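You operate a simulated robot arm through the tools that you are given. There is no shell and no other tool.

Carry out the task below with a simulated robot arm. There is one attempt and no reset: what you move stays moved.

Task
Wipe the glue splash off the jump board with the yellow pad.
Fine: the pad is in the grey bin; it goes back and the bin is shut. Set down upright: wiping pad. What is to be rubbed or washed off counts as gone when no trace of it is left.

The check looks at the end state, three seconds after you hand in, the way a careful person would. Anything else that was tipped, shoved, dropped, spilled or broken makes it a failure.

Robot
A 7-joint arm with a two-finger parallel gripper, fixed in place. Base frame: the origin is on the floor under the middle of its stand, x ahead of it, y to its left, z up. Lengths are in cm, angles in rad, forces in N, time in s.
It reaches about 147.9 cm from its shoulder. Its first joint turns from -2.897 to 2.897 rad. Payload 4.4 kg.
Tool frame: the origin (TCP) lies between the finger pads and is the grasp point; the fingertips stand 2.3 cm ahead of it; z points along the fingers, y is the line along which they close. The gripper opens to 9.4 cm. The fingers are 3.8 cm wide and 1 cm thick; the gripper's body (5.4 by 9.6 cm) begins 3.9 cm behind the TCP.
Orientation is that of the tool frame in the base frame, as a unit quaternion [w, x, y, z]. With the fingers straight down and closing along the base's y, the tool's x points along the base's -x, its y along +y and its z along -z.

Tools
- The arm moves only by the tool jog_arm. Its argument "series" is a list of rows, each a list of 3 entries, a list of its own where there are three numbers: the finger opening in cm, from 0 to 9.4, then the shift along the base's x, y, z in cm, then the turn, a rotation vector about the base's x, y, z in rad. In form: [[gripper, [x, y, z], [ax, ay, az]], ...]. A call has 1 to 20 rows; each row is the pose to reach, as a shift and turn from the pose commanded when the call began. Rows are played at 5 a second. More than 5 cm and 0.15 rad between two rows, or a gripper value outside its range, and nothing of the call is played. Where a pose cannot be reached the arm comes as near as it can. A force on the tool above 40 N (or 10 N above the force at the start of the call, whichever is more), or a blocked arm, ends the call early, and 0.2 s more pass. Each finger travels about 7.2 cm/s and halts on what it meets, pressing with about 30 N; the grip force reading is that of the motor and also rises with nothing between the fingers. The clock runs only during rows and for 0.2 s after the last one: add rows that repeat a pose to give the fingers time. The reply holds the time, the measured pose of the TCP, the force on the tool along the base axes, the opening and the grip force, in the units named above and with some noise, with the torque about the TCP (base axes, N m) and any sound that the robot's microphone picked up, and new pictures: "show" is both (left out), scene, wrist or none.
- Cameras (640 x 400 px; columns grow to the right, rows downward): "scene" is fixed at [5.05, 65.04, 140.15]; the picture's right is [-0.48, -0.87, 0.00], its down [-0.43, 0.24, -0.87] and it looks along [0.76, -0.42, -0.49] (base axes); focal length 316 px, centre (320, 200). "wrist" rides on the gripper at [8.6, 1.6, -7.4] in the tool frame; the picture's right is [-0.18, 0.98, 0.00], its down [-0.58, -0.11, -0.81] and it looks along [-0.79, -0.15, 0.59] (tool axes); focal length 243 px, centre (320, 200). There is no depth. A picture from a camera that has moved, and an enlarged one, comes with that camera's place and axes in the base frame and with its lens.
- zoom(camera, box): a new picture of the part [left, top, right, bottom] of that camera's present view, enlarged. The clock stands still meanwhile.
- sign_off(): hands the job in; it is judged then, once.

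Places have to be worked out from the pictures, the camera data and where the tool is seen. Open the gripper and draw the arm clear of the work before you hand the job in, unless the task says otherwise.

The tools are called after "Emit:" as a command line: name --argument value ..., lists and objects as JSON in quotes. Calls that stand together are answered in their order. jog_arm: Moves the arm, as the interface text tells. Its arguments: {"type":"object","properties":{"series":{"type":"array"},"show":{"type":"string","enum":["both","scene","wrist","none"]}},"required":["series"]} The other tools are called the same way: zoom (camera, box) takes an enlarged picture of a part of a camera's view; sign_off () hands the job in.

At the start:

```text
clock: 0.0
ee_pos: [59.15, -6.33, 104.52]
orientation: [0.0, 0.0, 1.0, 0.0]
contact_force: [-0.7, 0.2, -0.2]
moment: [0.05, 0.03, 0.0]
width: 9.42
gripper_force: 0.0
```

scene: 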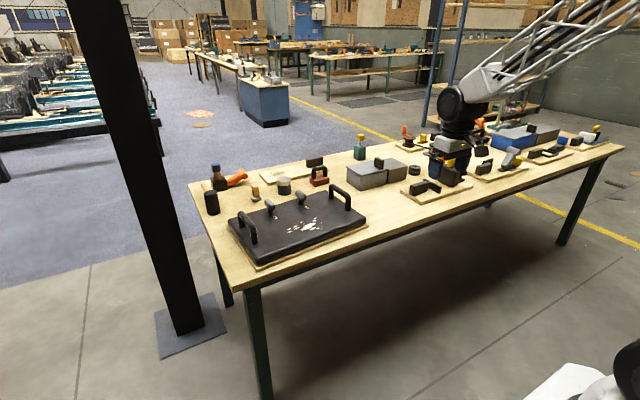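
wrist: 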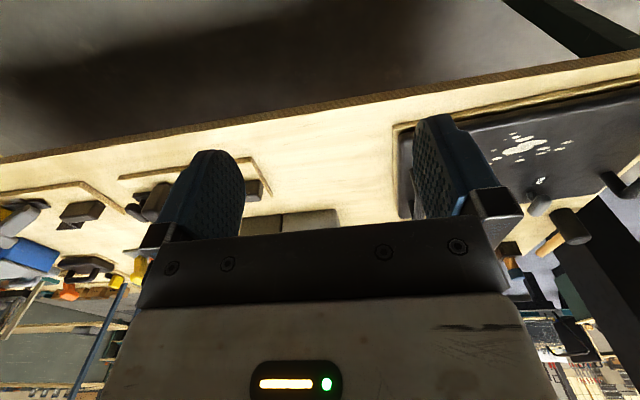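

I start by enlarging the scene view to identify the grey bin, the pad and the board with the splash.

Emit:
zoom --camera "scene" --box '[200, 130, 420, 270]'

Emit:
zoom --camera "scene" --box '[330, 110, 490, 210]'

Emit:
zoom --camera "scene" --box '[440, 100, 640, 220]'

Emit:
zoom --camera "wrist" --box '[380, 60, 640, 260]'

```text
2.86 times, centred on (310, 200) of scene
camera zoom: at [5.05, 65.04, 140.15], right [-0.48, -0.87, 0.0], down [-0.43, 0.24, -0.87], along [0.76, -0.42, -0.49], focal length 903 px, centre (349, 200)
```

zoom: 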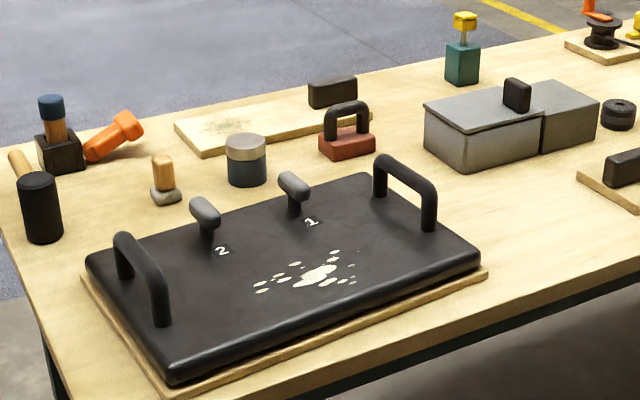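

```text
4.00 times, centred on (410, 160) of scene
camera zoom: at [5.05, 65.04, 140.15], right [-0.48, -0.87, 0.0], down [-0.43, 0.24, -0.87], along [0.76, -0.42, -0.49], focal length 1264 px, centre (-40, 360)
```

zoom: 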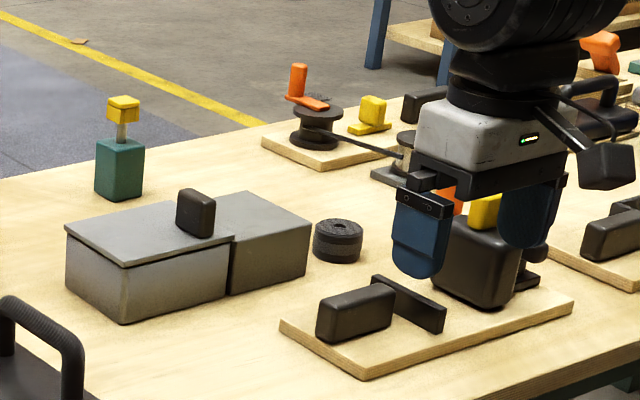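

```text
3.20 times, centred on (540, 160) of scene
camera zoom: at [5.05, 65.04, 140.15], right [-0.48, -0.87, 0.0], down [-0.43, 0.24, -0.87], along [0.76, -0.42, -0.49], focal length 1011 px, centre (-384, 328)
```

zoom: 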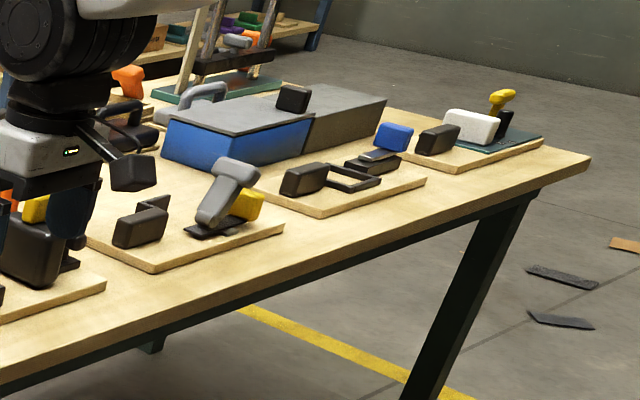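

```text
2.00 times, centred on (510, 160) of wrist
camera zoom: at [50.6, -4.74, 112.02], right [0.18, 0.98, 0.0], down [0.58, -0.11, 0.81], along [0.79, -0.15, -0.59], focal length 485 px, centre (-60, 280)
```

zoom: 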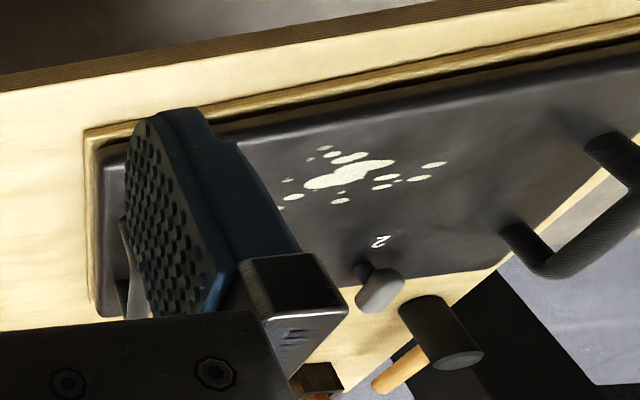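

The splash triangulates to about (85, 25, 79), and the grey box with a black knob is around x 104–116, y -10 to -37. I move the hand forward over the table at its present height to get a wrist view of the grey bin.

Emit:
jog_arm --series '[[9.4, [4, -2, 1], [0, 0, 0]], [9.4, [8, -4, 2], [0, 0, 0]], [9.4, [12, -6, 3], [0, 0, 0]], [9.4, [16, -8, 4], [0, 0, 0]], [9.4, [18, -10, 5], [0, 0, 0]], [9.4, [18, -10, 5], [0, 0, 0]]]' --show "both"

```text
clock: 1.4
ee_pos: [77.2, -16.61, 109.69]
orientation: [0.0, 0.0, 1.0, 0.0]
contact_force: [0.3, -0.1, -0.2]
moment: [0.01, 0.01, 0.03]
width: 9.41
gripper_force: 0.1
camera wrist: at [68.56, -14.92, 117.02], right [0.18, 0.98, 0.0], down [0.58, -0.11, 0.81], along [0.79, -0.15, -0.59], focal length 243 px, centre (320, 200)
```

scene: 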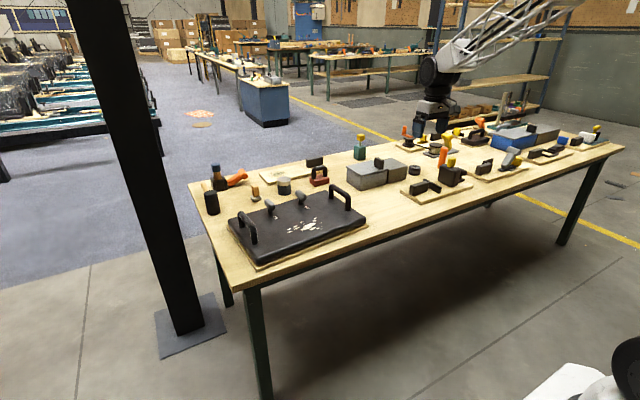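
wrist: 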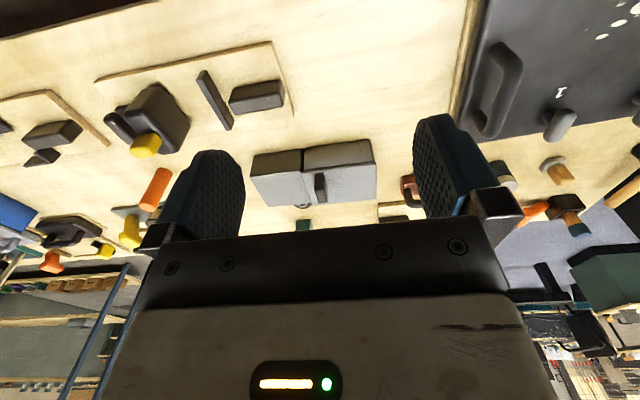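

Emit:
zoom --camera "wrist" --box '[230, 110, 410, 230]'

Emit:
zoom --camera "wrist" --box '[0, 30, 300, 220]'

Emit:
zoom --camera "scene" --box '[390, 110, 520, 210]'

```text
3.33 times, centred on (320, 170) of wrist
camera zoom: at [68.56, -14.92, 117.02], right [0.18, 0.98, 0.0], down [0.58, -0.11, 0.81], along [0.79, -0.15, -0.59], focal length 809 px, centre (320, 300)
```

zoom: 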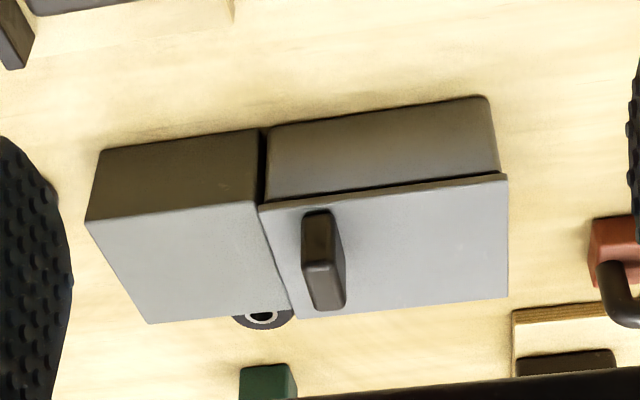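

```text
2.11 times, centred on (150, 125) of wrist
camera zoom: at [68.56, -14.92, 117.02], right [0.18, 0.98, 0.0], down [0.58, -0.11, 0.81], along [0.79, -0.15, -0.59], focal length 511 px, centre (678, 358)
```

zoom: 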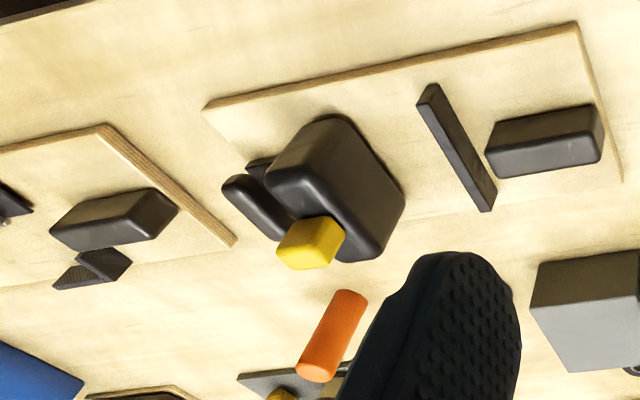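

```text
4.00 times, centred on (455, 160) of scene
camera zoom: at [5.05, 65.04, 140.15], right [-0.48, -0.87, 0.0], down [-0.43, 0.24, -0.87], along [0.76, -0.42, -0.49], focal length 1264 px, centre (-220, 360)
```

zoom: 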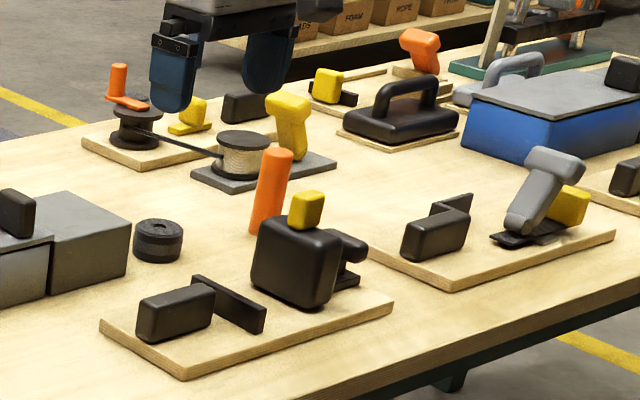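

The grey bin is a box (x 104–117, y -10 to -25, lid top about z 82.4) whose lid carries a knob near (108.5, -22) and lies level with a neighbouring housing, so it likely slides toward -y. I move over the knob, staying high, for a closer view.

Emit:
jog_arm --series '[[9.4, [4.5, -1, -1], [0, 0, 0]], [9.4, [9, -2, -2], [0, 0, 0]], [9.4, [13.5, -3, -3], [0, 0, 0]], [9.4, [18, -4, -4], [0, 0, 0]], [9.4, [22.5, -5, -5.5], [0, 0, 0]], [9.4, [25, -5.7, -8], [0, 0, 0]], [9.4, [25, -5.7, -8], [0, 0, 0]]]' --show "both"

```text
clock: 3.0
ee_pos: [102.3, -22.17, 101.37]
orientation: [0.0, 0.001, 1.0, 0.0]
contact_force: [0.1, -0.1, -0.2]
moment: [0.01, 0.0, 0.0]
width: 9.38
gripper_force: 0.0
camera wrist: at [93.64, -20.47, 108.85], right [0.18, 0.98, 0.0], down [0.58, -0.11, 0.81], along [0.79, -0.15, -0.59], focal length 243 px, centre (320, 200)
```

scene: 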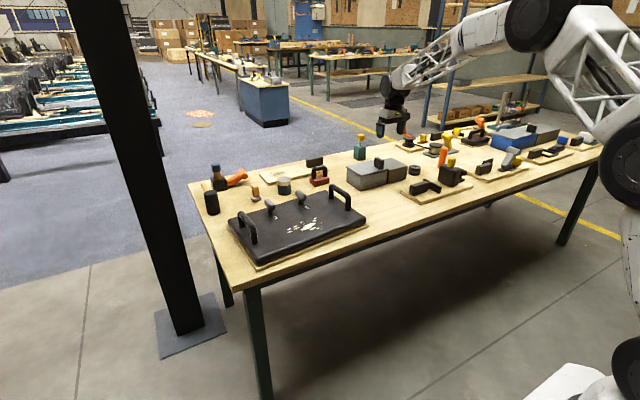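
wrist: 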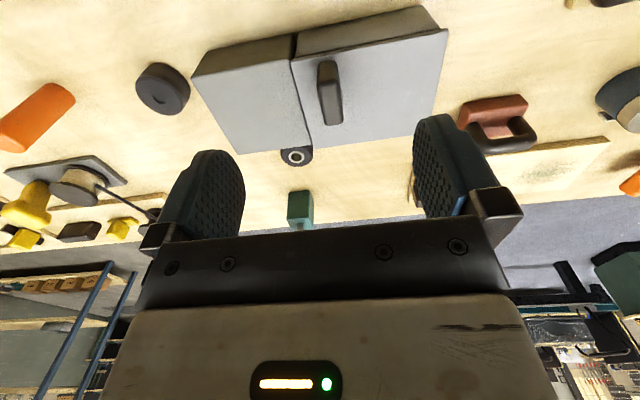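

Emit:
zoom --camera "wrist" --box '[180, 0, 460, 180]'

```text
2.22 times, centred on (320, 90) of wrist
camera zoom: at [93.64, -20.47, 108.85], right [0.18, 0.98, 0.0], down [0.58, -0.11, 0.81], along [0.79, -0.15, -0.59], focal length 539 px, centre (320, 444)
```

zoom: 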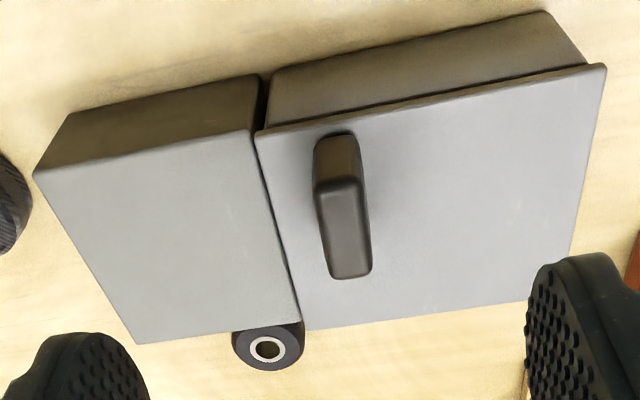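

The knob's centre works out at about (107.9, -22.0), z 82.4 to 86.3, thin along y (about 1.7 cm). I move above it and lower partway, narrowing the gripper a little.

Emit:
jog_arm --series '[[9.4, [4, 0.1, -1], [0, 0, 0]], [9.4, [5.7, 0.1, -4], [0, 0, 0]], [7, [5.7, 0.1, -7], [0, 0, 0]], [6, [5.7, 0.1, -10], [0, 0, 0]], [6, [5.7, 0.1, -10], [0, 0, 0]]]' --show "both"

```text
clock: 4.2
ee_pos: [108.02, -22.03, 91.3]
orientation: [0.0, 0.001, 1.0, -0.001]
contact_force: [0.0, -1.3, 0.3]
moment: [0.02, -0.01, -0.01]
width: 5.98
gripper_force: 0.1
camera wrist: at [99.35, -20.31, 98.82], right [0.18, 0.98, 0.0], down [0.58, -0.11, 0.81], along [0.79, -0.15, -0.59], focal length 243 px, centre (320, 200)
```

scene: 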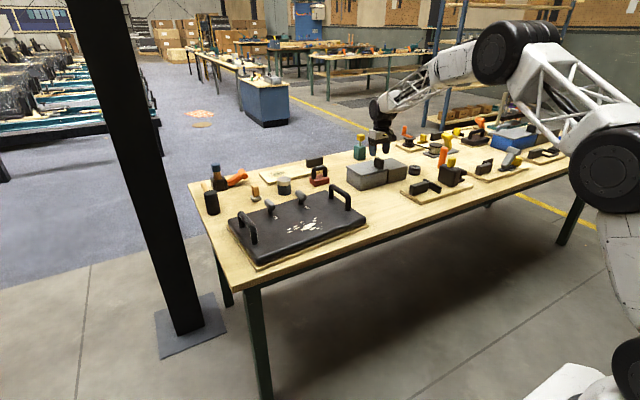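
wrist: 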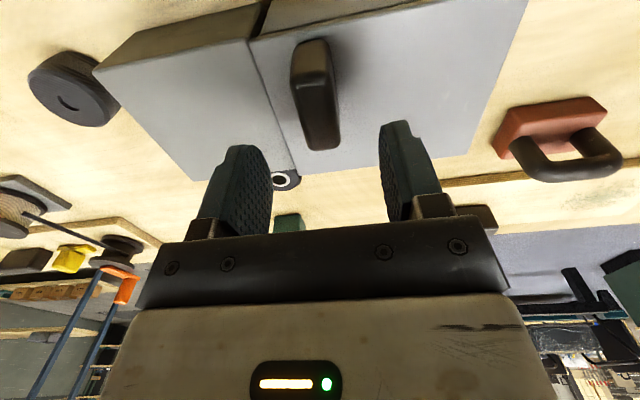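

The knob sits centred between the fingers at about (108.1, -22.2). I lower to z≈85.3 so the tips stay clear of the lid, then close on it.

Emit:
jog_arm --series '[[6, [0.1, -0.1, -3], [0, 0, 0]], [6, [0.1, -0.1, -5], [0, 0, 0]], [6, [0.1, -0.1, -6.1], [0, 0, 0]], [6, [0.1, -0.1, -6.1], [0, 0, 0]], [3, [0.1, -0.1, -6.1], [0, 0, 0]], [0.5, [0.1, -0.1, -6.1], [0, 0, 0]], [0.5, [0.1, -0.1, -6.1], [0, 0, 0]], [0.5, [0.1, -0.1, -6.1], [0, 0, 0]]]' --show "both"

```text
clock: 6.0
ee_pos: [108.15, -22.24, 85.35]
orientation: [-0.001, 0.001, 1.0, 0.0]
contact_force: [2.6, -2.8, -0.7]
moment: [-0.06, 0.43, 0.2]
width: 2.19
gripper_force: 44.8
camera wrist: at [99.43, -20.52, 92.78], right [0.18, 0.98, 0.0], down [0.58, -0.11, 0.81], along [0.79, -0.15, -0.59], focal length 243 px, centre (320, 200)
```

scene: 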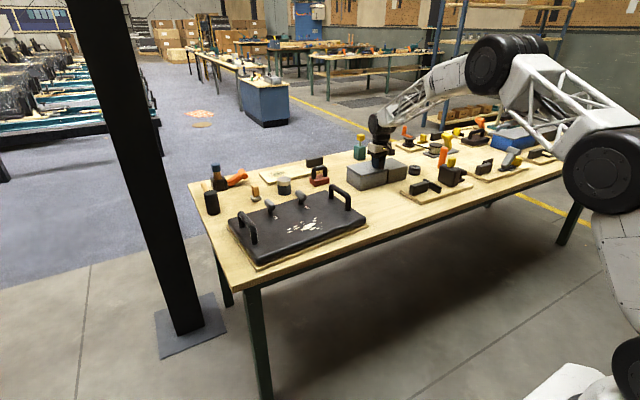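
wrist: 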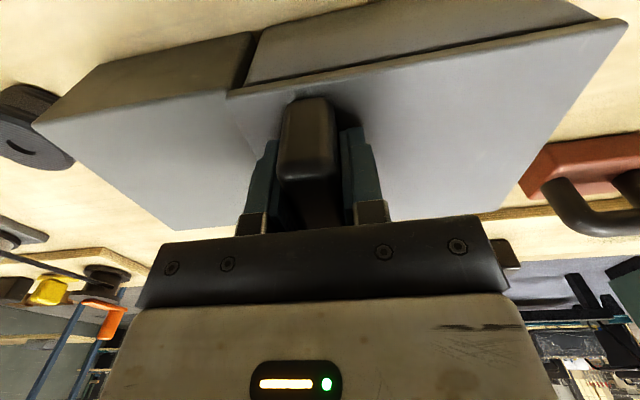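

The grip holds the knob at 2.2 cm. I try sliding the lid gently along -y by 2 cm and check force and picture.

Emit:
jog_arm --series '[[0.5, [0, -0.5, 0], [0, 0, 0]], [0.5, [0, -1, 0], [0, 0, 0]], [0.5, [0, -1.5, 0], [0, 0, 0]], [0.5, [0, -2, 0], [0, 0, 0]]]' --show "both"

```text
clock: 7.0
ee_pos: [108.18, -24.13, 85.46]
orientation: [0.0, 0.0, 1.0, 0.0]
contact_force: [26.9, 0.8, -11.0]
moment: [-0.01, 0.65, -0.35]
width: 2.21
gripper_force: 45.4
camera wrist: at [99.42, -22.44, 92.78], right [0.18, 0.98, 0.0], down [0.58, -0.11, 0.81], along [0.79, -0.15, -0.59], focal length 243 px, centre (320, 200)
```

scene: 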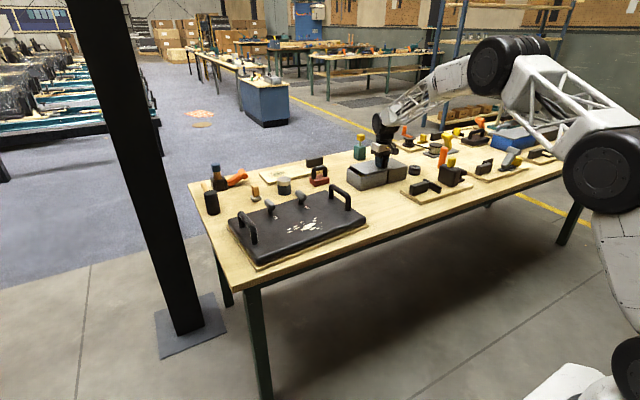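
wrist: 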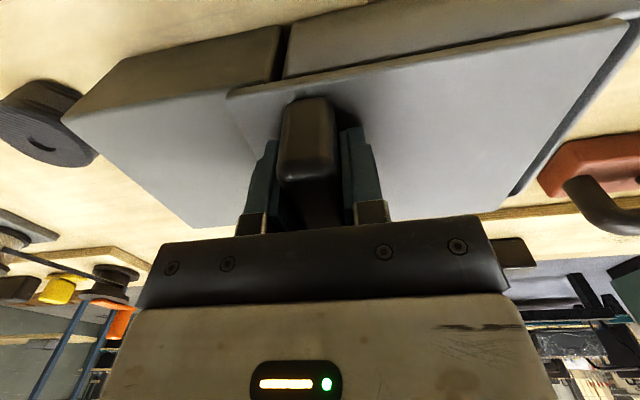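

The lid slides along -y, but a 27 N side force in +x suggests the rail is slightly skewed toward +x. I check that the bin body hasn't moved.

Emit:
zoom --camera "scene" --box '[330, 110, 490, 210]'

Emit:
zoom --camera "wrist" --box '[40, 0, 640, 240]'

```text
4.00 times, centred on (410, 160) of scene
camera zoom: at [5.05, 65.04, 140.15], right [-0.48, -0.87, 0.0], down [-0.43, 0.24, -0.87], along [0.76, -0.42, -0.49], focal length 1264 px, centre (-40, 360)
```

zoom: 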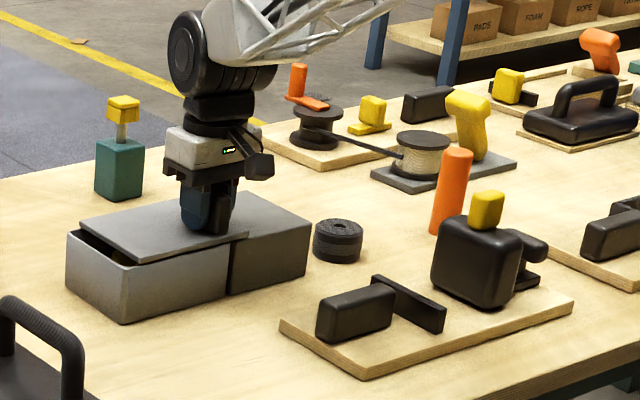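

```text
1.07 times, centred on (340, 120) of wrist (not enlarged: the box is as wide or as high as the picture)
camera zoom: at [99.42, -22.44, 92.78], right [0.18, 0.98, 0.0], down [0.58, -0.11, 0.81], along [0.79, -0.15, -0.59], focal length 259 px, centre (299, 285)
```

zoom: 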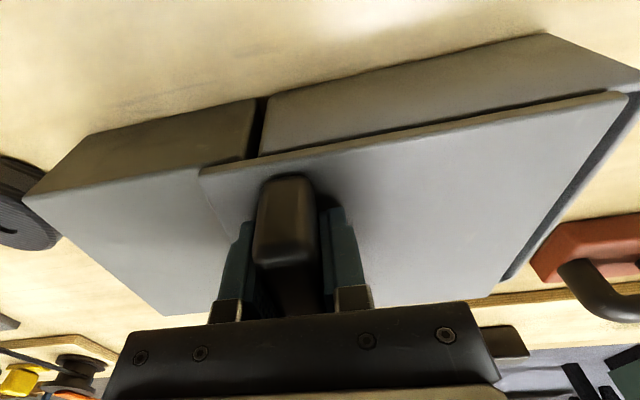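

The bin body stayed put and only the lid slid. I relieve the side force with a small +x correction and read it again.

Emit:
jog_arm --series '[[0.5, [0.1, 0, 0.05], [0, 0, 0]], [0.5, [0.1, 0, 0.05], [0, 0, 0]]]' --show "none"

```text
clock: 7.6
ee_pos: [108.1, -24.19, 85.23]
orientation: [-0.001, 0.0, 1.0, 0.0]
contact_force: [3.4, 0.7, -14.6]
moment: [-0.22, -1.46, 0.11]
width: 2.18
gripper_force: 44.9
```

The side force vanished with 0.1 cm in x, so the rail runs about 0.05 cm in +x per cm of -y; the tool is also slightly high. I slide another 3 cm with those corrections.

Emit:
jog_arm --series '[[0.5, [0.02, -0.4, -0.15], [0, 0, 0]], [0.5, [0.05, -1, -0.17], [0, 0, 0]], [0.5, [0.1, -2, -0.18], [0, 0, 0]], [0.5, [0.15, -3, -0.2], [0, 0, 0]]]' --show "none"

```text
clock: 8.6
ee_pos: [108.26, -27.16, 85.42]
orientation: [0.0, -0.001, 1.0, 0.0]
contact_force: [-37.6, -1.5, 10.3]
moment: [0.5, 0.2, 0.74]
width: 2.2
gripper_force: 45.2
```

That over-corrected (−37 N in x, +10 N in z), so the true skew is smaller. I back x off by 0.16, raise z by 0.08, and read again.

Emit:
jog_arm --series '[[0.5, [-0.1, 0, 0.05], [0, 0, 0]], [0.5, [-0.16, 0, 0.08], [0, 0, 0]], [0.5, [-0.16, 0, 0.08], [0, 0, 0]]]' --show "none"

```text
clock: 9.4
ee_pos: [108.26, -27.18, 85.31]
orientation: [0.0, 0.0, 1.0, 0.0]
contact_force: [35.4, 0.6, -16.2]
moment: [-0.4, -0.3, -1.58]
width: 2.23
gripper_force: 45.0
```

The zero lies midway, so I step half back (x +0.08, z -0.05) and slide 2 cm more with a slope of about 0.035.

Emit:
jog_arm --series '[[0.5, [0.08, 0, -0.05], [0, 0, 0]], [0.5, [0.09, -0.5, -0.05], [0, 0, 0]], [0.5, [0.115, -1, -0.05], [0, 0, 0]], [0.5, [0.13, -1.5, -0.05], [0, 0, 0]], [0.5, [0.15, -2, -0.05], [0, 0, 0]]]' --show "none"

```text
clock: 10.6
ee_pos: [108.33, -29.16, 85.3]
orientation: [-0.001, 0.0, 1.0, 0.0]
contact_force: [-24.6, 1.6, -8.8]
moment: [-0.35, -0.94, 0.21]
width: 2.17
gripper_force: 45.0
```

Slope looks nearer 0.025. I continue 4 cm with small x change.

Emit:
jog_arm --series '[[0.5, [-0.05, -0.3, -0.02], [0, 0, 0]], [0.5, [-0.03, -1, -0.02], [0, 0, 0]], [0.5, [-0.01, -2, -0.02], [0, 0, 0]], [0.5, [0.02, -3, -0.02], [0, 0, 0]], [0.5, [0.04, -4, -0.02], [0, 0, 0]]]' --show "both"

```text
clock: 11.8
ee_pos: [108.21, -32.97, 85.35]
orientation: [-0.001, 0.0, 1.0, 0.0]
contact_force: [-36.1, -1.3, -12.2]
moment: [-0.31, -0.45, 0.15]
width: 2.2
gripper_force: 44.6
camera wrist: at [99.6, -31.35, 92.77], right [0.18, 0.98, 0.0], down [0.58, -0.11, 0.81], along [0.79, -0.15, -0.59], focal length 243 px, centre (320, 200)
```

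scene: 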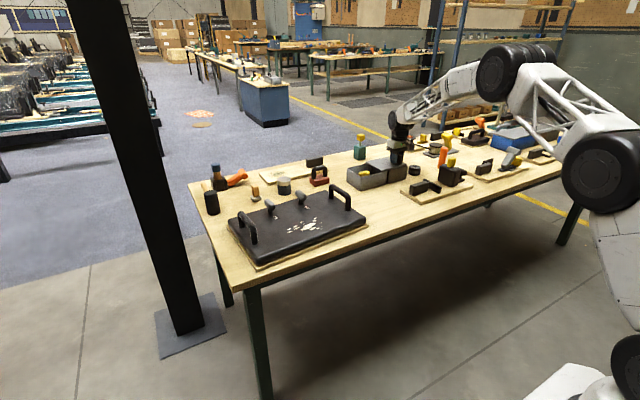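
wrist: 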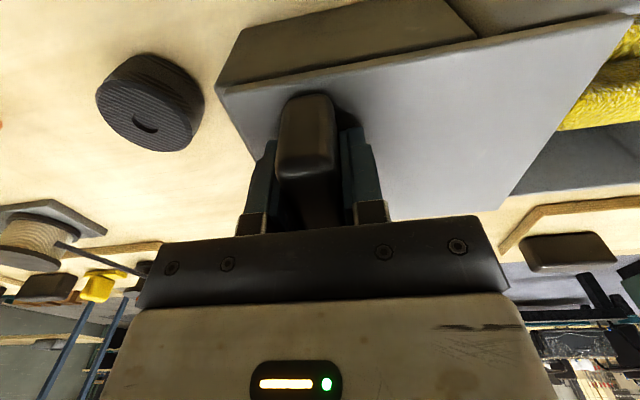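

Emit:
zoom --camera "scene" --box '[330, 130, 440, 200]'

Emit:
zoom --camera "wrist" --box '[420, 0, 640, 200]'

```text
5.71 times, centred on (385, 165) of scene
camera zoom: at [5.05, 65.04, 140.15], right [-0.48, -0.87, 0.0], down [-0.43, 0.24, -0.87], along [0.76, -0.42, -0.49], focal length 1806 px, centre (-51, 400)
```

zoom: 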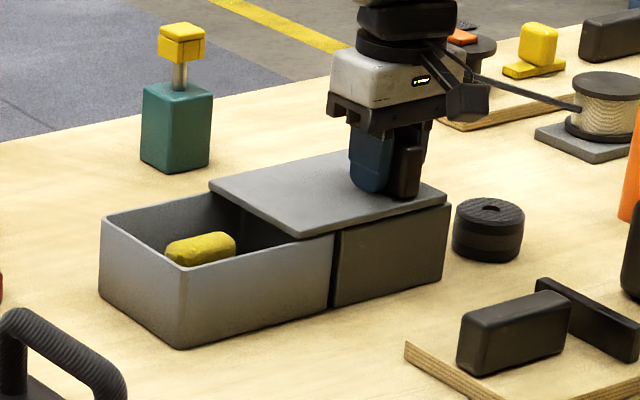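

```text
2.00 times, centred on (530, 100) of wrist
camera zoom: at [99.6, -31.35, 92.77], right [0.18, 0.98, 0.0], down [0.58, -0.11, 0.81], along [0.79, -0.15, -0.59], focal length 485 px, centre (-100, 400)
```

zoom: 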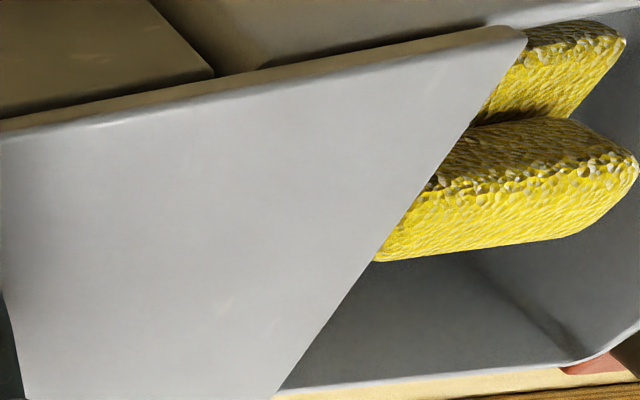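

The yellow pad is visible in the bin. I relieve the x force and slide a bit further toward the stop to clear the opening.

Emit:
jog_arm --series '[[0.5, [-0.08, 0, -0.03], [0, 0, 0]], [0.5, [-0.08, -0.4, -0.03], [0, 0, 0]], [0.5, [-0.07, -0.8, -0.03], [0, 0, 0]], [0.5, [-0.07, -1.1, -0.03], [0, 0, 0]]]' --show "none"

```text
clock: 12.8
ee_pos: [108.35, -33.96, 85.36]
orientation: [0.001, 0.0, 1.0, 0.0]
contact_force: [-39.6, 24.0, -3.1]
moment: [-0.71, 0.14, -1.0]
width: 2.19
gripper_force: 45.2
```

The y force shows the end stop at about 12 cm of travel. I back off a touch to unload, open the fingers, and lift straight up.

Emit:
jog_arm --series '[[0.5, [-0.08, 0.08, 0], [0, 0, 0]], [0.5, [-0.08, 0.08, 0], [0, 0, 0]], [3, [-0.08, 0.08, 0], [0, 0, 0]], [5.5, [-0.08, 0.08, 0], [0, 0, 0]], [5.5, [-0.08, 0.08, 0], [0, 0, 0]], [5.5, [-0.08, 0.08, 3], [0, 0, 0]], [5.5, [-0.08, 0.08, 7], [0, 0, 0]], [5.5, [-0.08, 0.08, 11], [0, 0, 0]], [5.5, [-0.08, 0.08, 11], [0, 0, 0]]]' --show "both"

```text
clock: 14.8
ee_pos: [108.41, -34.28, 96.3]
orientation: [0.0, -0.001, 1.0, 0.0]
contact_force: [-0.2, -0.5, -0.5]
moment: [-0.02, 0.02, -0.03]
width: 5.49
gripper_force: 0.1
camera wrist: at [99.57, -32.61, 103.68], right [0.18, 0.98, 0.0], down [0.58, -0.11, 0.81], along [0.79, -0.15, -0.59], focal length 243 px, centre (320, 200)
```

scene: 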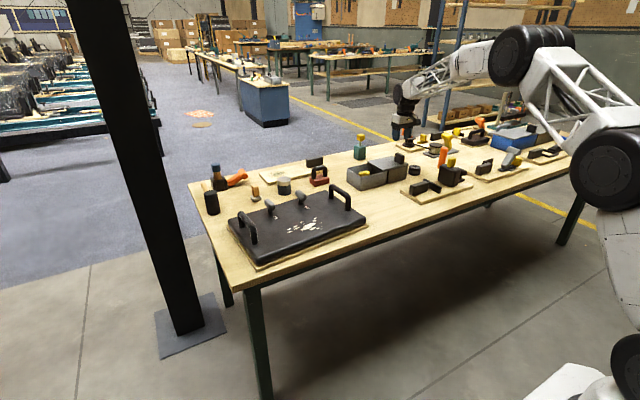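
wrist: 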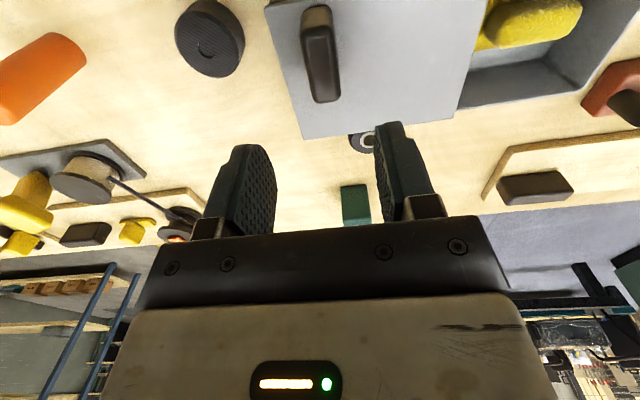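

The lid is open against its stop. I move back and across to look down into the bin at the pad.

Emit:
jog_arm --series '[[5.5, [-2, 4, 1], [0, 0, 0]], [6.5, [-4, 8, 2], [0, 0, 0]], [7.5, [-6, 12, 3], [0, 0, 0]], [9.4, [-8, 16, 4], [0, 0, 0]], [9.4, [-9, 18, 4], [0, 0, 0]], [9.4, [-9, 18, 4], [0, 0, 0]]]' --show "wrist"

Emit:
zoom --camera "wrist" --box '[180, 0, 480, 180]'

Emit:
zoom --camera "scene" --box '[330, 130, 440, 200]'

```text
clock: 16.2
ee_pos: [99.44, -16.13, 100.16]
orientation: [-0.001, 0.0, 1.0, 0.0]
contact_force: [-0.5, 0.2, -0.1]
moment: [0.04, 0.0, 0.01]
width: 9.4
gripper_force: 0.1
camera wrist: at [90.77, -14.41, 107.62], right [0.18, 0.98, 0.0], down [0.58, -0.11, 0.81], along [0.79, -0.15, -0.59], focal length 243 px, centre (320, 200)
```

wrist: 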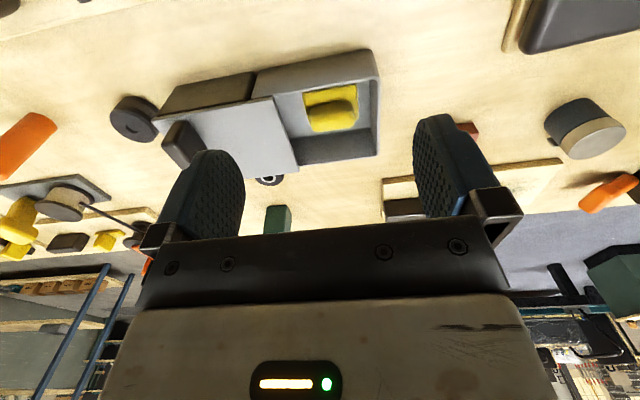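

```text
2.13 times, centred on (330, 90) of wrist
camera zoom: at [90.77, -14.41, 107.62], right [0.18, 0.98, 0.0], down [0.58, -0.11, 0.81], along [0.79, -0.15, -0.59], focal length 518 px, centre (299, 435)
```

zoom: 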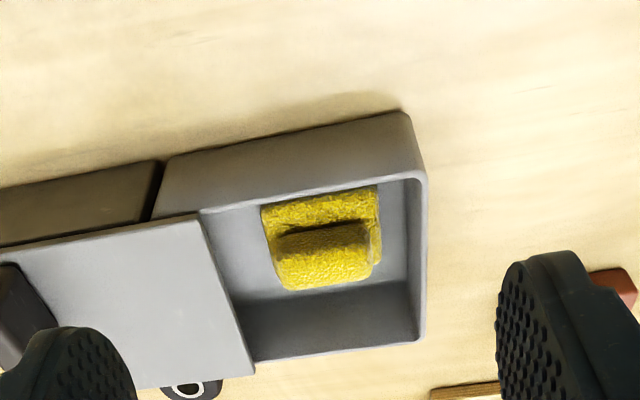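

```text
5.71 times, centred on (385, 165) of scene
camera zoom: at [5.05, 65.04, 140.15], right [-0.48, -0.87, 0.0], down [-0.43, 0.24, -0.87], along [0.76, -0.42, -0.49], focal length 1806 px, centre (-51, 400)
```

zoom: 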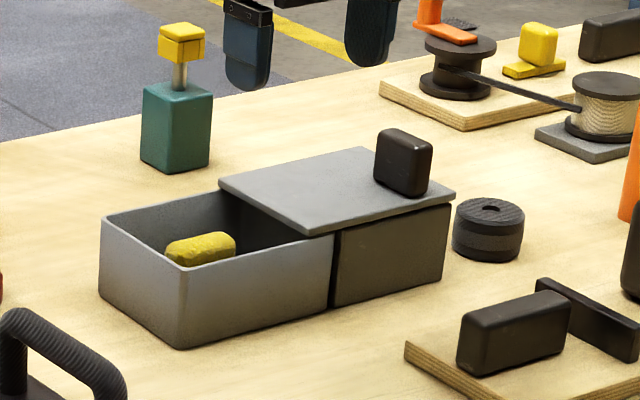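

The pad has a flat base (about 7 × 6 cm, near x 107.7–113.5, y -20 to -13) with a grip bar along y, roughly at (111.3, -16.6), top near z 79. I move over it and turn the tool a quarter turn so the fingers close along x.

Emit:
jog_arm --series '[[9.4, [1, 0, 0], [0, 0, 0.145]], [9.4, [2, 0, 0], [0, 0, 0.29]], [9.4, [3, 0, 0], [0, 0, 0.435]], [9.4, [4, 0, 0], [0, 0, 0.58]], [9.4, [5, 0, 0], [0, 0, 0.725]], [9.4, [6, 0, 0], [0, 0, 0.87]], [9.4, [7, 0, 0], [0, 0, 1.015]], [9.4, [8, 0, 0], [0, 0, 1.16]], [9.4, [9, 0, 0], [0, 0, 1.305]], [9.4, [10, 0, 0], [0, 0, 1.45]], [9.4, [11.5, -0.3, 0], [0, 0, 1.5708]], [9.4, [11.5, -0.3, 0], [0, 0, 1.5708]]]' --show "both"

```text
clock: 18.8
ee_pos: [110.79, -16.29, 100.18]
orientation: [0.001, 0.707, -0.707, 0.0]
contact_force: [0.4, -0.3, -0.4]
moment: [0.04, -0.01, -0.01]
width: 9.42
gripper_force: 0.0
camera wrist: at [109.18, -24.94, 107.66], right [-0.98, 0.18, 0.0], down [0.11, 0.58, 0.81], along [0.15, 0.79, -0.59], focal length 243 px, centre (320, 200)
```

scene: 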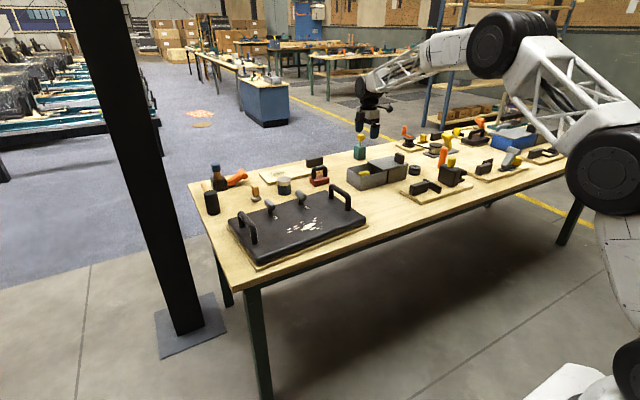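
wrist: 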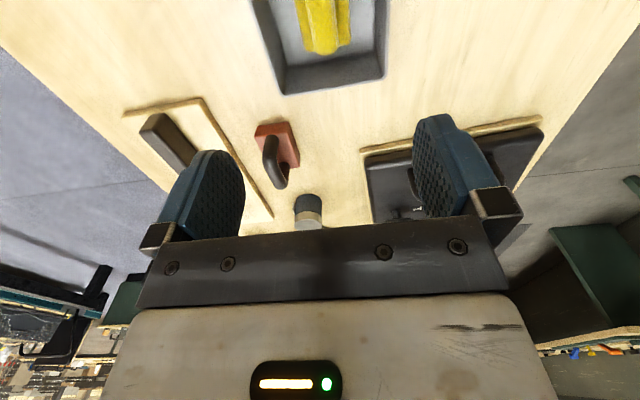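

The reading here shows the quarter turn done; the pad is at the top edge of view. I move back along -y to see the whole pad.

Emit:
jog_arm --series '[[9.4, [0, -4.5, 0], [0, 0, 0]], [9.4, [0, -9, 0], [0, 0, 0]], [9.4, [0, -12, 0], [0, 0, 0]], [9.4, [0, -12, 0], [0, 0, 0]]]' --show "wrist"

Emit:
zoom --camera "wrist" --box '[220, 0, 440, 150]'

```text
clock: 19.8
ee_pos: [110.77, -28.52, 100.32]
orientation: [0.0, -0.707, 0.707, 0.0]
contact_force: [0.9, 0.1, 0.3]
moment: [0.0, -0.01, 0.02]
width: 9.43
gripper_force: 0.1
camera wrist: at [109.15, -36.99, 107.79], right [-0.98, 0.18, 0.0], down [0.11, 0.58, 0.81], along [0.15, 0.79, -0.59], focal length 243 px, centre (320, 200)
```

wrist: 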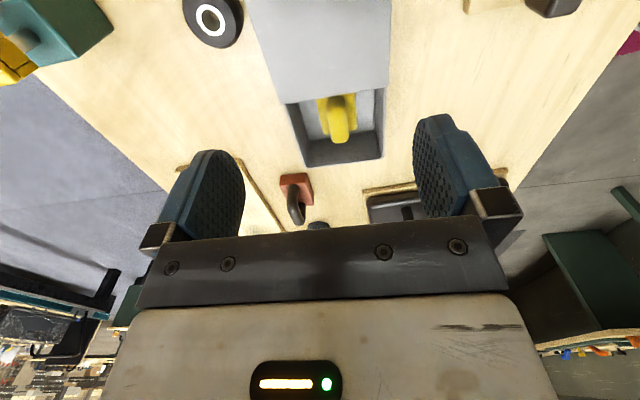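

```text
2.67 times, centred on (330, 75) of wrist
camera zoom: at [109.15, -36.99, 107.79], right [-0.98, 0.18, 0.0], down [0.11, 0.58, 0.81], along [0.15, 0.79, -0.59], focal length 647 px, centre (293, 533)
```

zoom: 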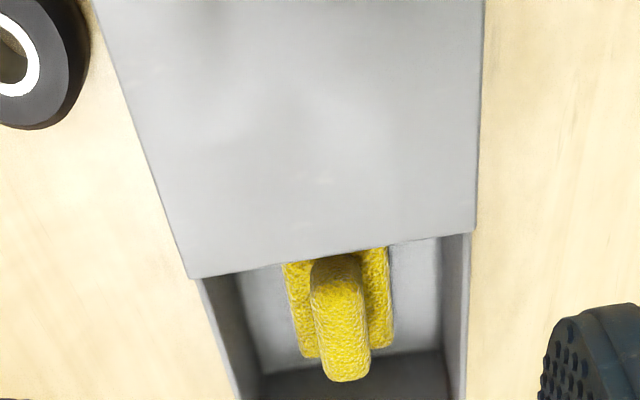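

The pad's grip bar centres at about (110.7, -16.5) with its top near z 80.5, base top about 77. I move above it with a 6 cm opening and lower to z≈87 for a check.

Emit:
jog_arm --series '[[8, [-0.1, 4.5, -1], [0, 0, 0]], [7, [-0.1, 9, -2], [0, 0, 0]], [6, [-0.1, 11.9, -5], [0, 0, 0]], [6, [-0.1, 11.9, -9], [0, 0, 0]], [6, [-0.1, 11.9, -13], [0, 0, 0]], [6, [-0.1, 11.9, -13], [0, 0, 0]]]' --show "both"

Emit:
zoom --camera "scene" --box '[330, 130, 440, 200]'

```text
clock: 21.2
ee_pos: [110.3, -16.44, 87.18]
orientation: [0.0, 0.707, -0.707, 0.0]
contact_force: [0.4, 0.1, 0.1]
moment: [-0.04, 0.0, 0.01]
width: 5.99
gripper_force: 0.0
camera wrist: at [108.73, -24.99, 94.57], right [-0.98, 0.18, 0.0], down [0.11, 0.58, 0.81], along [0.15, 0.79, -0.59], focal length 243 px, centre (320, 200)
```

scene: 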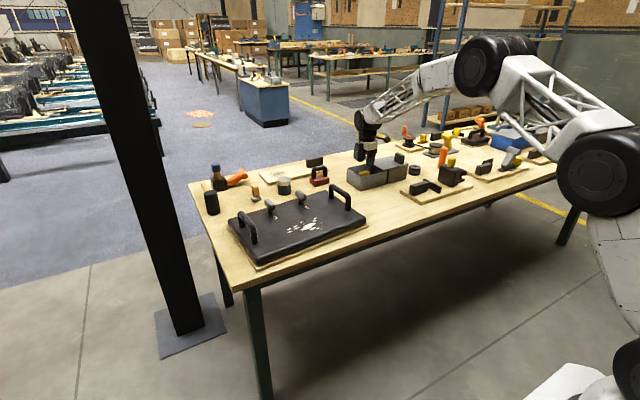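
wrist: 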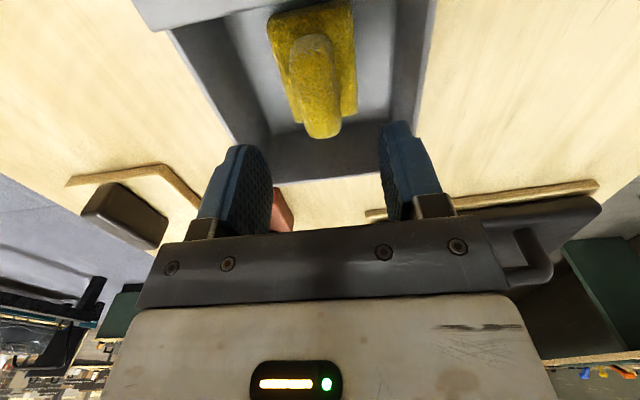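

```text
5.71 times, centred on (385, 165) of scene
camera zoom: at [5.05, 65.04, 140.15], right [-0.48, -0.87, 0.0], down [-0.43, 0.24, -0.87], along [0.76, -0.42, -0.49], focal length 1806 px, centre (-51, 400)
```

zoom: 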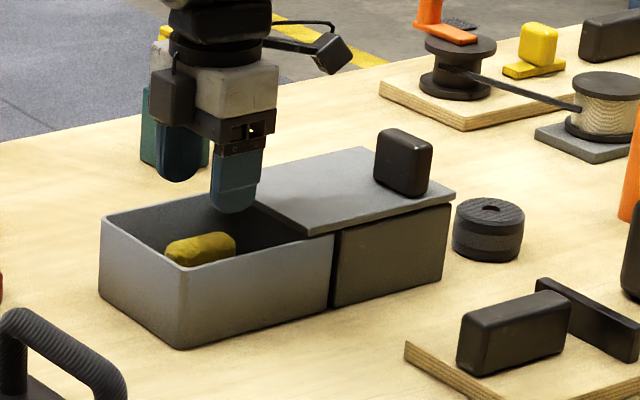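

The grip bar lies along y at x≈110.5, between the fingers. I lower to z≈79.8 with a small +x nudge, then close on the bar.

Emit:
jog_arm --series '[[6, [0.15, 0, -3], [0, 0, 0]], [6, [0.15, 0, -5], [0, 0, 0]], [6, [0.15, 0, -6.5], [0, 0, 0]], [6, [0.15, 0, -7.3], [0, 0, 0]], [6, [0.15, 0, -7.3], [0, 0, 0]]]' --show "both"

Emit:
zoom --camera "scene" --box '[330, 130, 440, 200]'

```text
clock: 22.4
ee_pos: [110.62, -16.37, 80.04]
orientation: [0.0, -0.707, 0.707, 0.0]
contact_force: [0.4, 0.1, 0.2]
moment: [-0.01, 0.01, -0.01]
width: 6.0
gripper_force: 0.1
camera wrist: at [109.06, -24.98, 87.39], right [-0.98, 0.18, 0.0], down [0.11, 0.58, 0.81], along [0.15, 0.79, -0.59], focal length 243 px, centre (320, 200)
```

scene: 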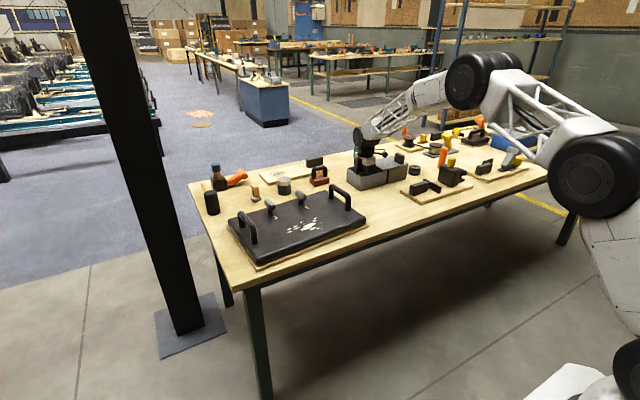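
wrist: 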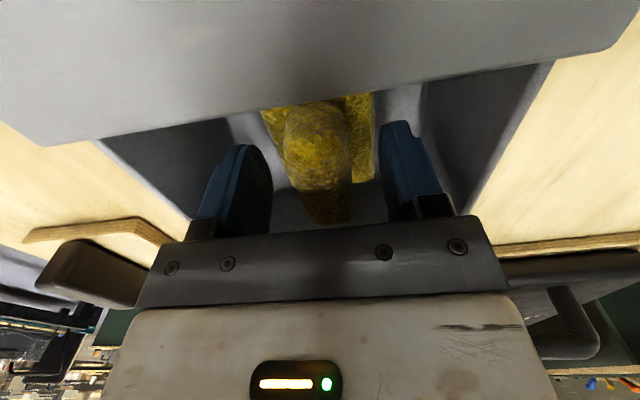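

```text
5.71 times, centred on (385, 165) of scene
camera zoom: at [5.05, 65.04, 140.15], right [-0.48, -0.87, 0.0], down [-0.43, 0.24, -0.87], along [0.76, -0.42, -0.49], focal length 1806 px, centre (-51, 400)
```

zoom: 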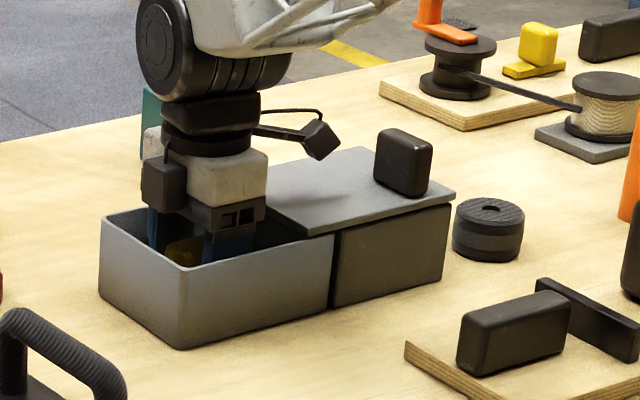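

No contact, and the bar is between the fingers. I close on it and check the width.

Emit:
jog_arm --series '[[4, [0, 0, 0], [0, 0, 0]], [2, [0, 0, 0], [0, 0, 0]], [0.5, [0, 0, 0], [0, 0, 0]], [0.5, [0, 0, 0], [0, 0, 0]], [0.5, [0, 0, 0], [0, 0, 0]]]' --show "wrist"

```text
clock: 23.6
ee_pos: [110.78, -16.35, 79.97]
orientation: [0.0, 0.707, -0.707, 0.0]
contact_force: [0.2, -0.3, 0.5]
moment: [0.02, -0.01, -0.01]
width: 2.54
gripper_force: 29.9
camera wrist: at [109.06, -24.98, 87.4], right [-0.98, 0.18, 0.0], down [0.11, 0.58, 0.81], along [0.15, 0.79, -0.59], focal length 243 px, centre (320, 200)
```

wrist: 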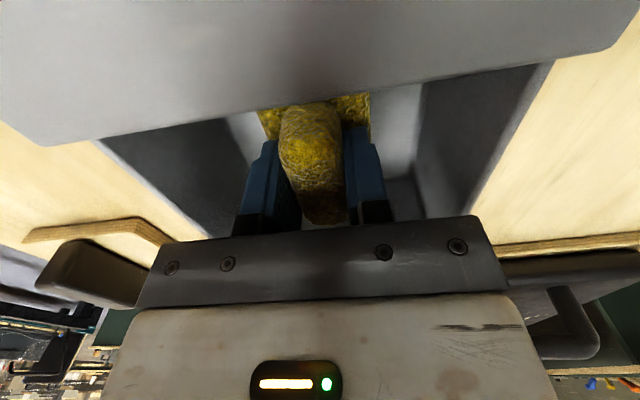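

The bar is held at 2.54 cm. I lift straight up out of the bin to about z 97.

Emit:
jog_arm --series '[[0.5, [0, 0, 2], [0, 0, 0]], [0.5, [0, 0, 5], [0, 0, 0]], [0.5, [0, 0, 9], [0, 0, 0]], [0.5, [0, 0, 13], [0, 0, 0]], [0.5, [0, 0, 17], [0, 0, 0]], [0.5, [0, 0, 17], [0, 0, 0]]]' --show "both"

Emit:
zoom --camera "scene" --box '[320, 90, 460, 200]'

```text
clock: 25.0
ee_pos: [110.62, -16.49, 96.84]
orientation: [0.0, -0.707, 0.707, 0.0]
contact_force: [-0.2, 0.2, -0.2]
moment: [-0.01, 0.03, -0.01]
width: 2.51
gripper_force: 30.0
camera wrist: at [108.96, -25.08, 104.32], right [-0.98, 0.18, 0.0], down [0.11, 0.58, 0.81], along [0.15, 0.79, -0.59], focal length 243 px, centre (320, 200)
```

scene: 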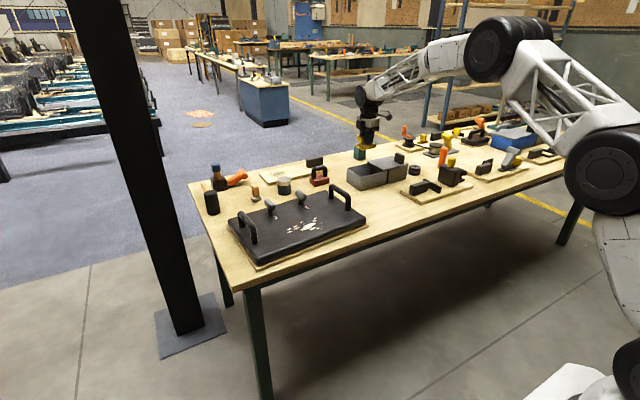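
wrist: 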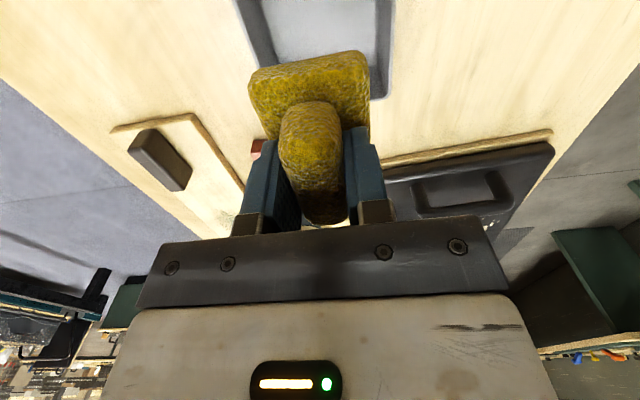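

```text
3.64 times, centred on (390, 145) of scene
camera zoom: at [5.05, 65.04, 140.15], right [-0.48, -0.87, 0.0], down [-0.43, 0.24, -0.87], along [0.76, -0.42, -0.49], focal length 1149 px, centre (66, 400)
```

zoom: 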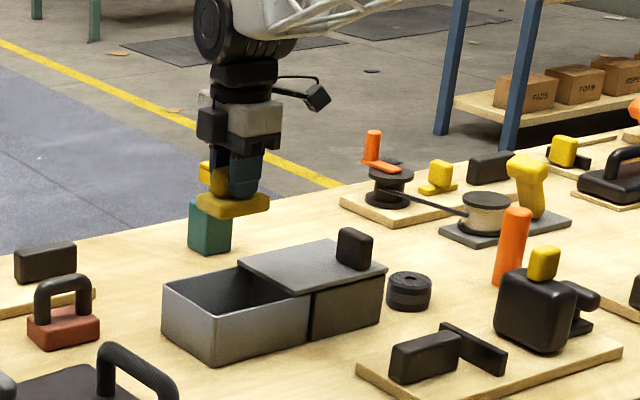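

The pad is held upright with its base about 4.5 cm below the TCP. I carry it at height to just short of the board to view the splash from the -y side.

Emit:
jog_arm --series '[[0.5, [-2.5, 2.4, 3], [0, 0, 0]], [0.5, [-5.5, 5, 3], [0, 0, 0]], [0.5, [-8.5, 8, 3], [0, 0, 0]], [0.5, [-11.5, 11, 3], [0, 0, 0]], [0.5, [-14.5, 14, 3], [0, 0, 0]], [0.5, [-17.5, 17, 3], [0, 0, 0]], [0.5, [-20.5, 20, 3], [0, 0, 0]], [0.5, [-23, 22, 3], [0, 0, 0]], [0.5, [-25, 24, 3], [0, 0, 0]], [0.5, [-25, 24, 3], [0, 0, 0]]]' --show "both"

Emit:
zoom --camera "scene" --box '[230, 130, 390, 270]'

Emit:
zoom --camera "wrist" --box '[150, 0, 490, 220]'

```text
clock: 27.2
ee_pos: [85.54, 7.38, 100.06]
orientation: [0.0, 0.707, -0.707, 0.0]
contact_force: [0.2, 0.5, -0.7]
moment: [0.0, 0.01, 0.01]
width: 2.51
gripper_force: 30.3
camera wrist: at [83.88, -1.24, 107.54], right [-0.98, 0.18, 0.0], down [0.11, 0.58, 0.81], along [0.15, 0.79, -0.59], focal length 243 px, centre (320, 200)
```

scene: 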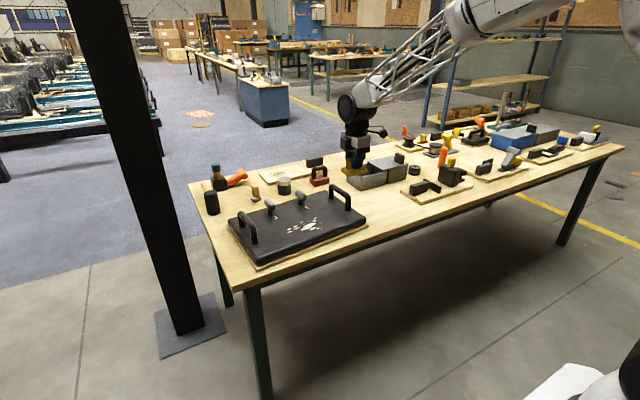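
wrist: 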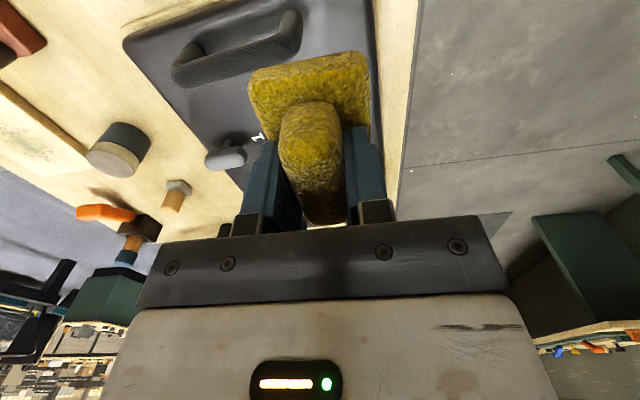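

```text
2.86 times, centred on (310, 200) of scene
camera zoom: at [5.05, 65.04, 140.15], right [-0.48, -0.87, 0.0], down [-0.43, 0.24, -0.87], along [0.76, -0.42, -0.49], focal length 903 px, centre (349, 200)
```

zoom: 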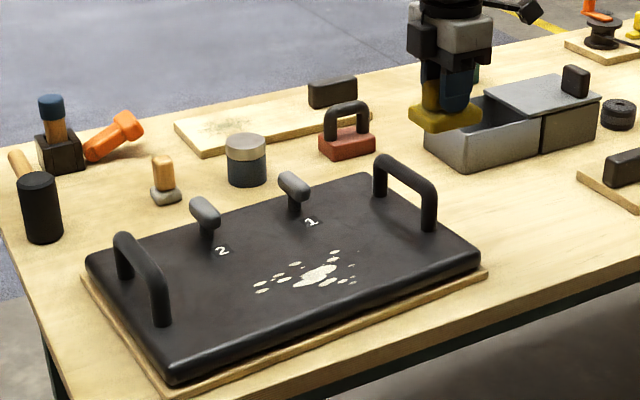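

```text
1.82 times, centred on (320, 110) of wrist
camera zoom: at [83.88, -1.24, 107.54], right [-0.98, 0.18, 0.0], down [0.11, 0.58, 0.81], along [0.15, 0.79, -0.59], focal length 441 px, centre (320, 364)
```

zoom: 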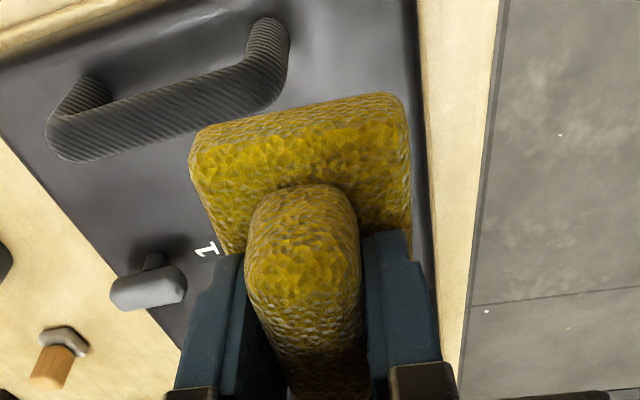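

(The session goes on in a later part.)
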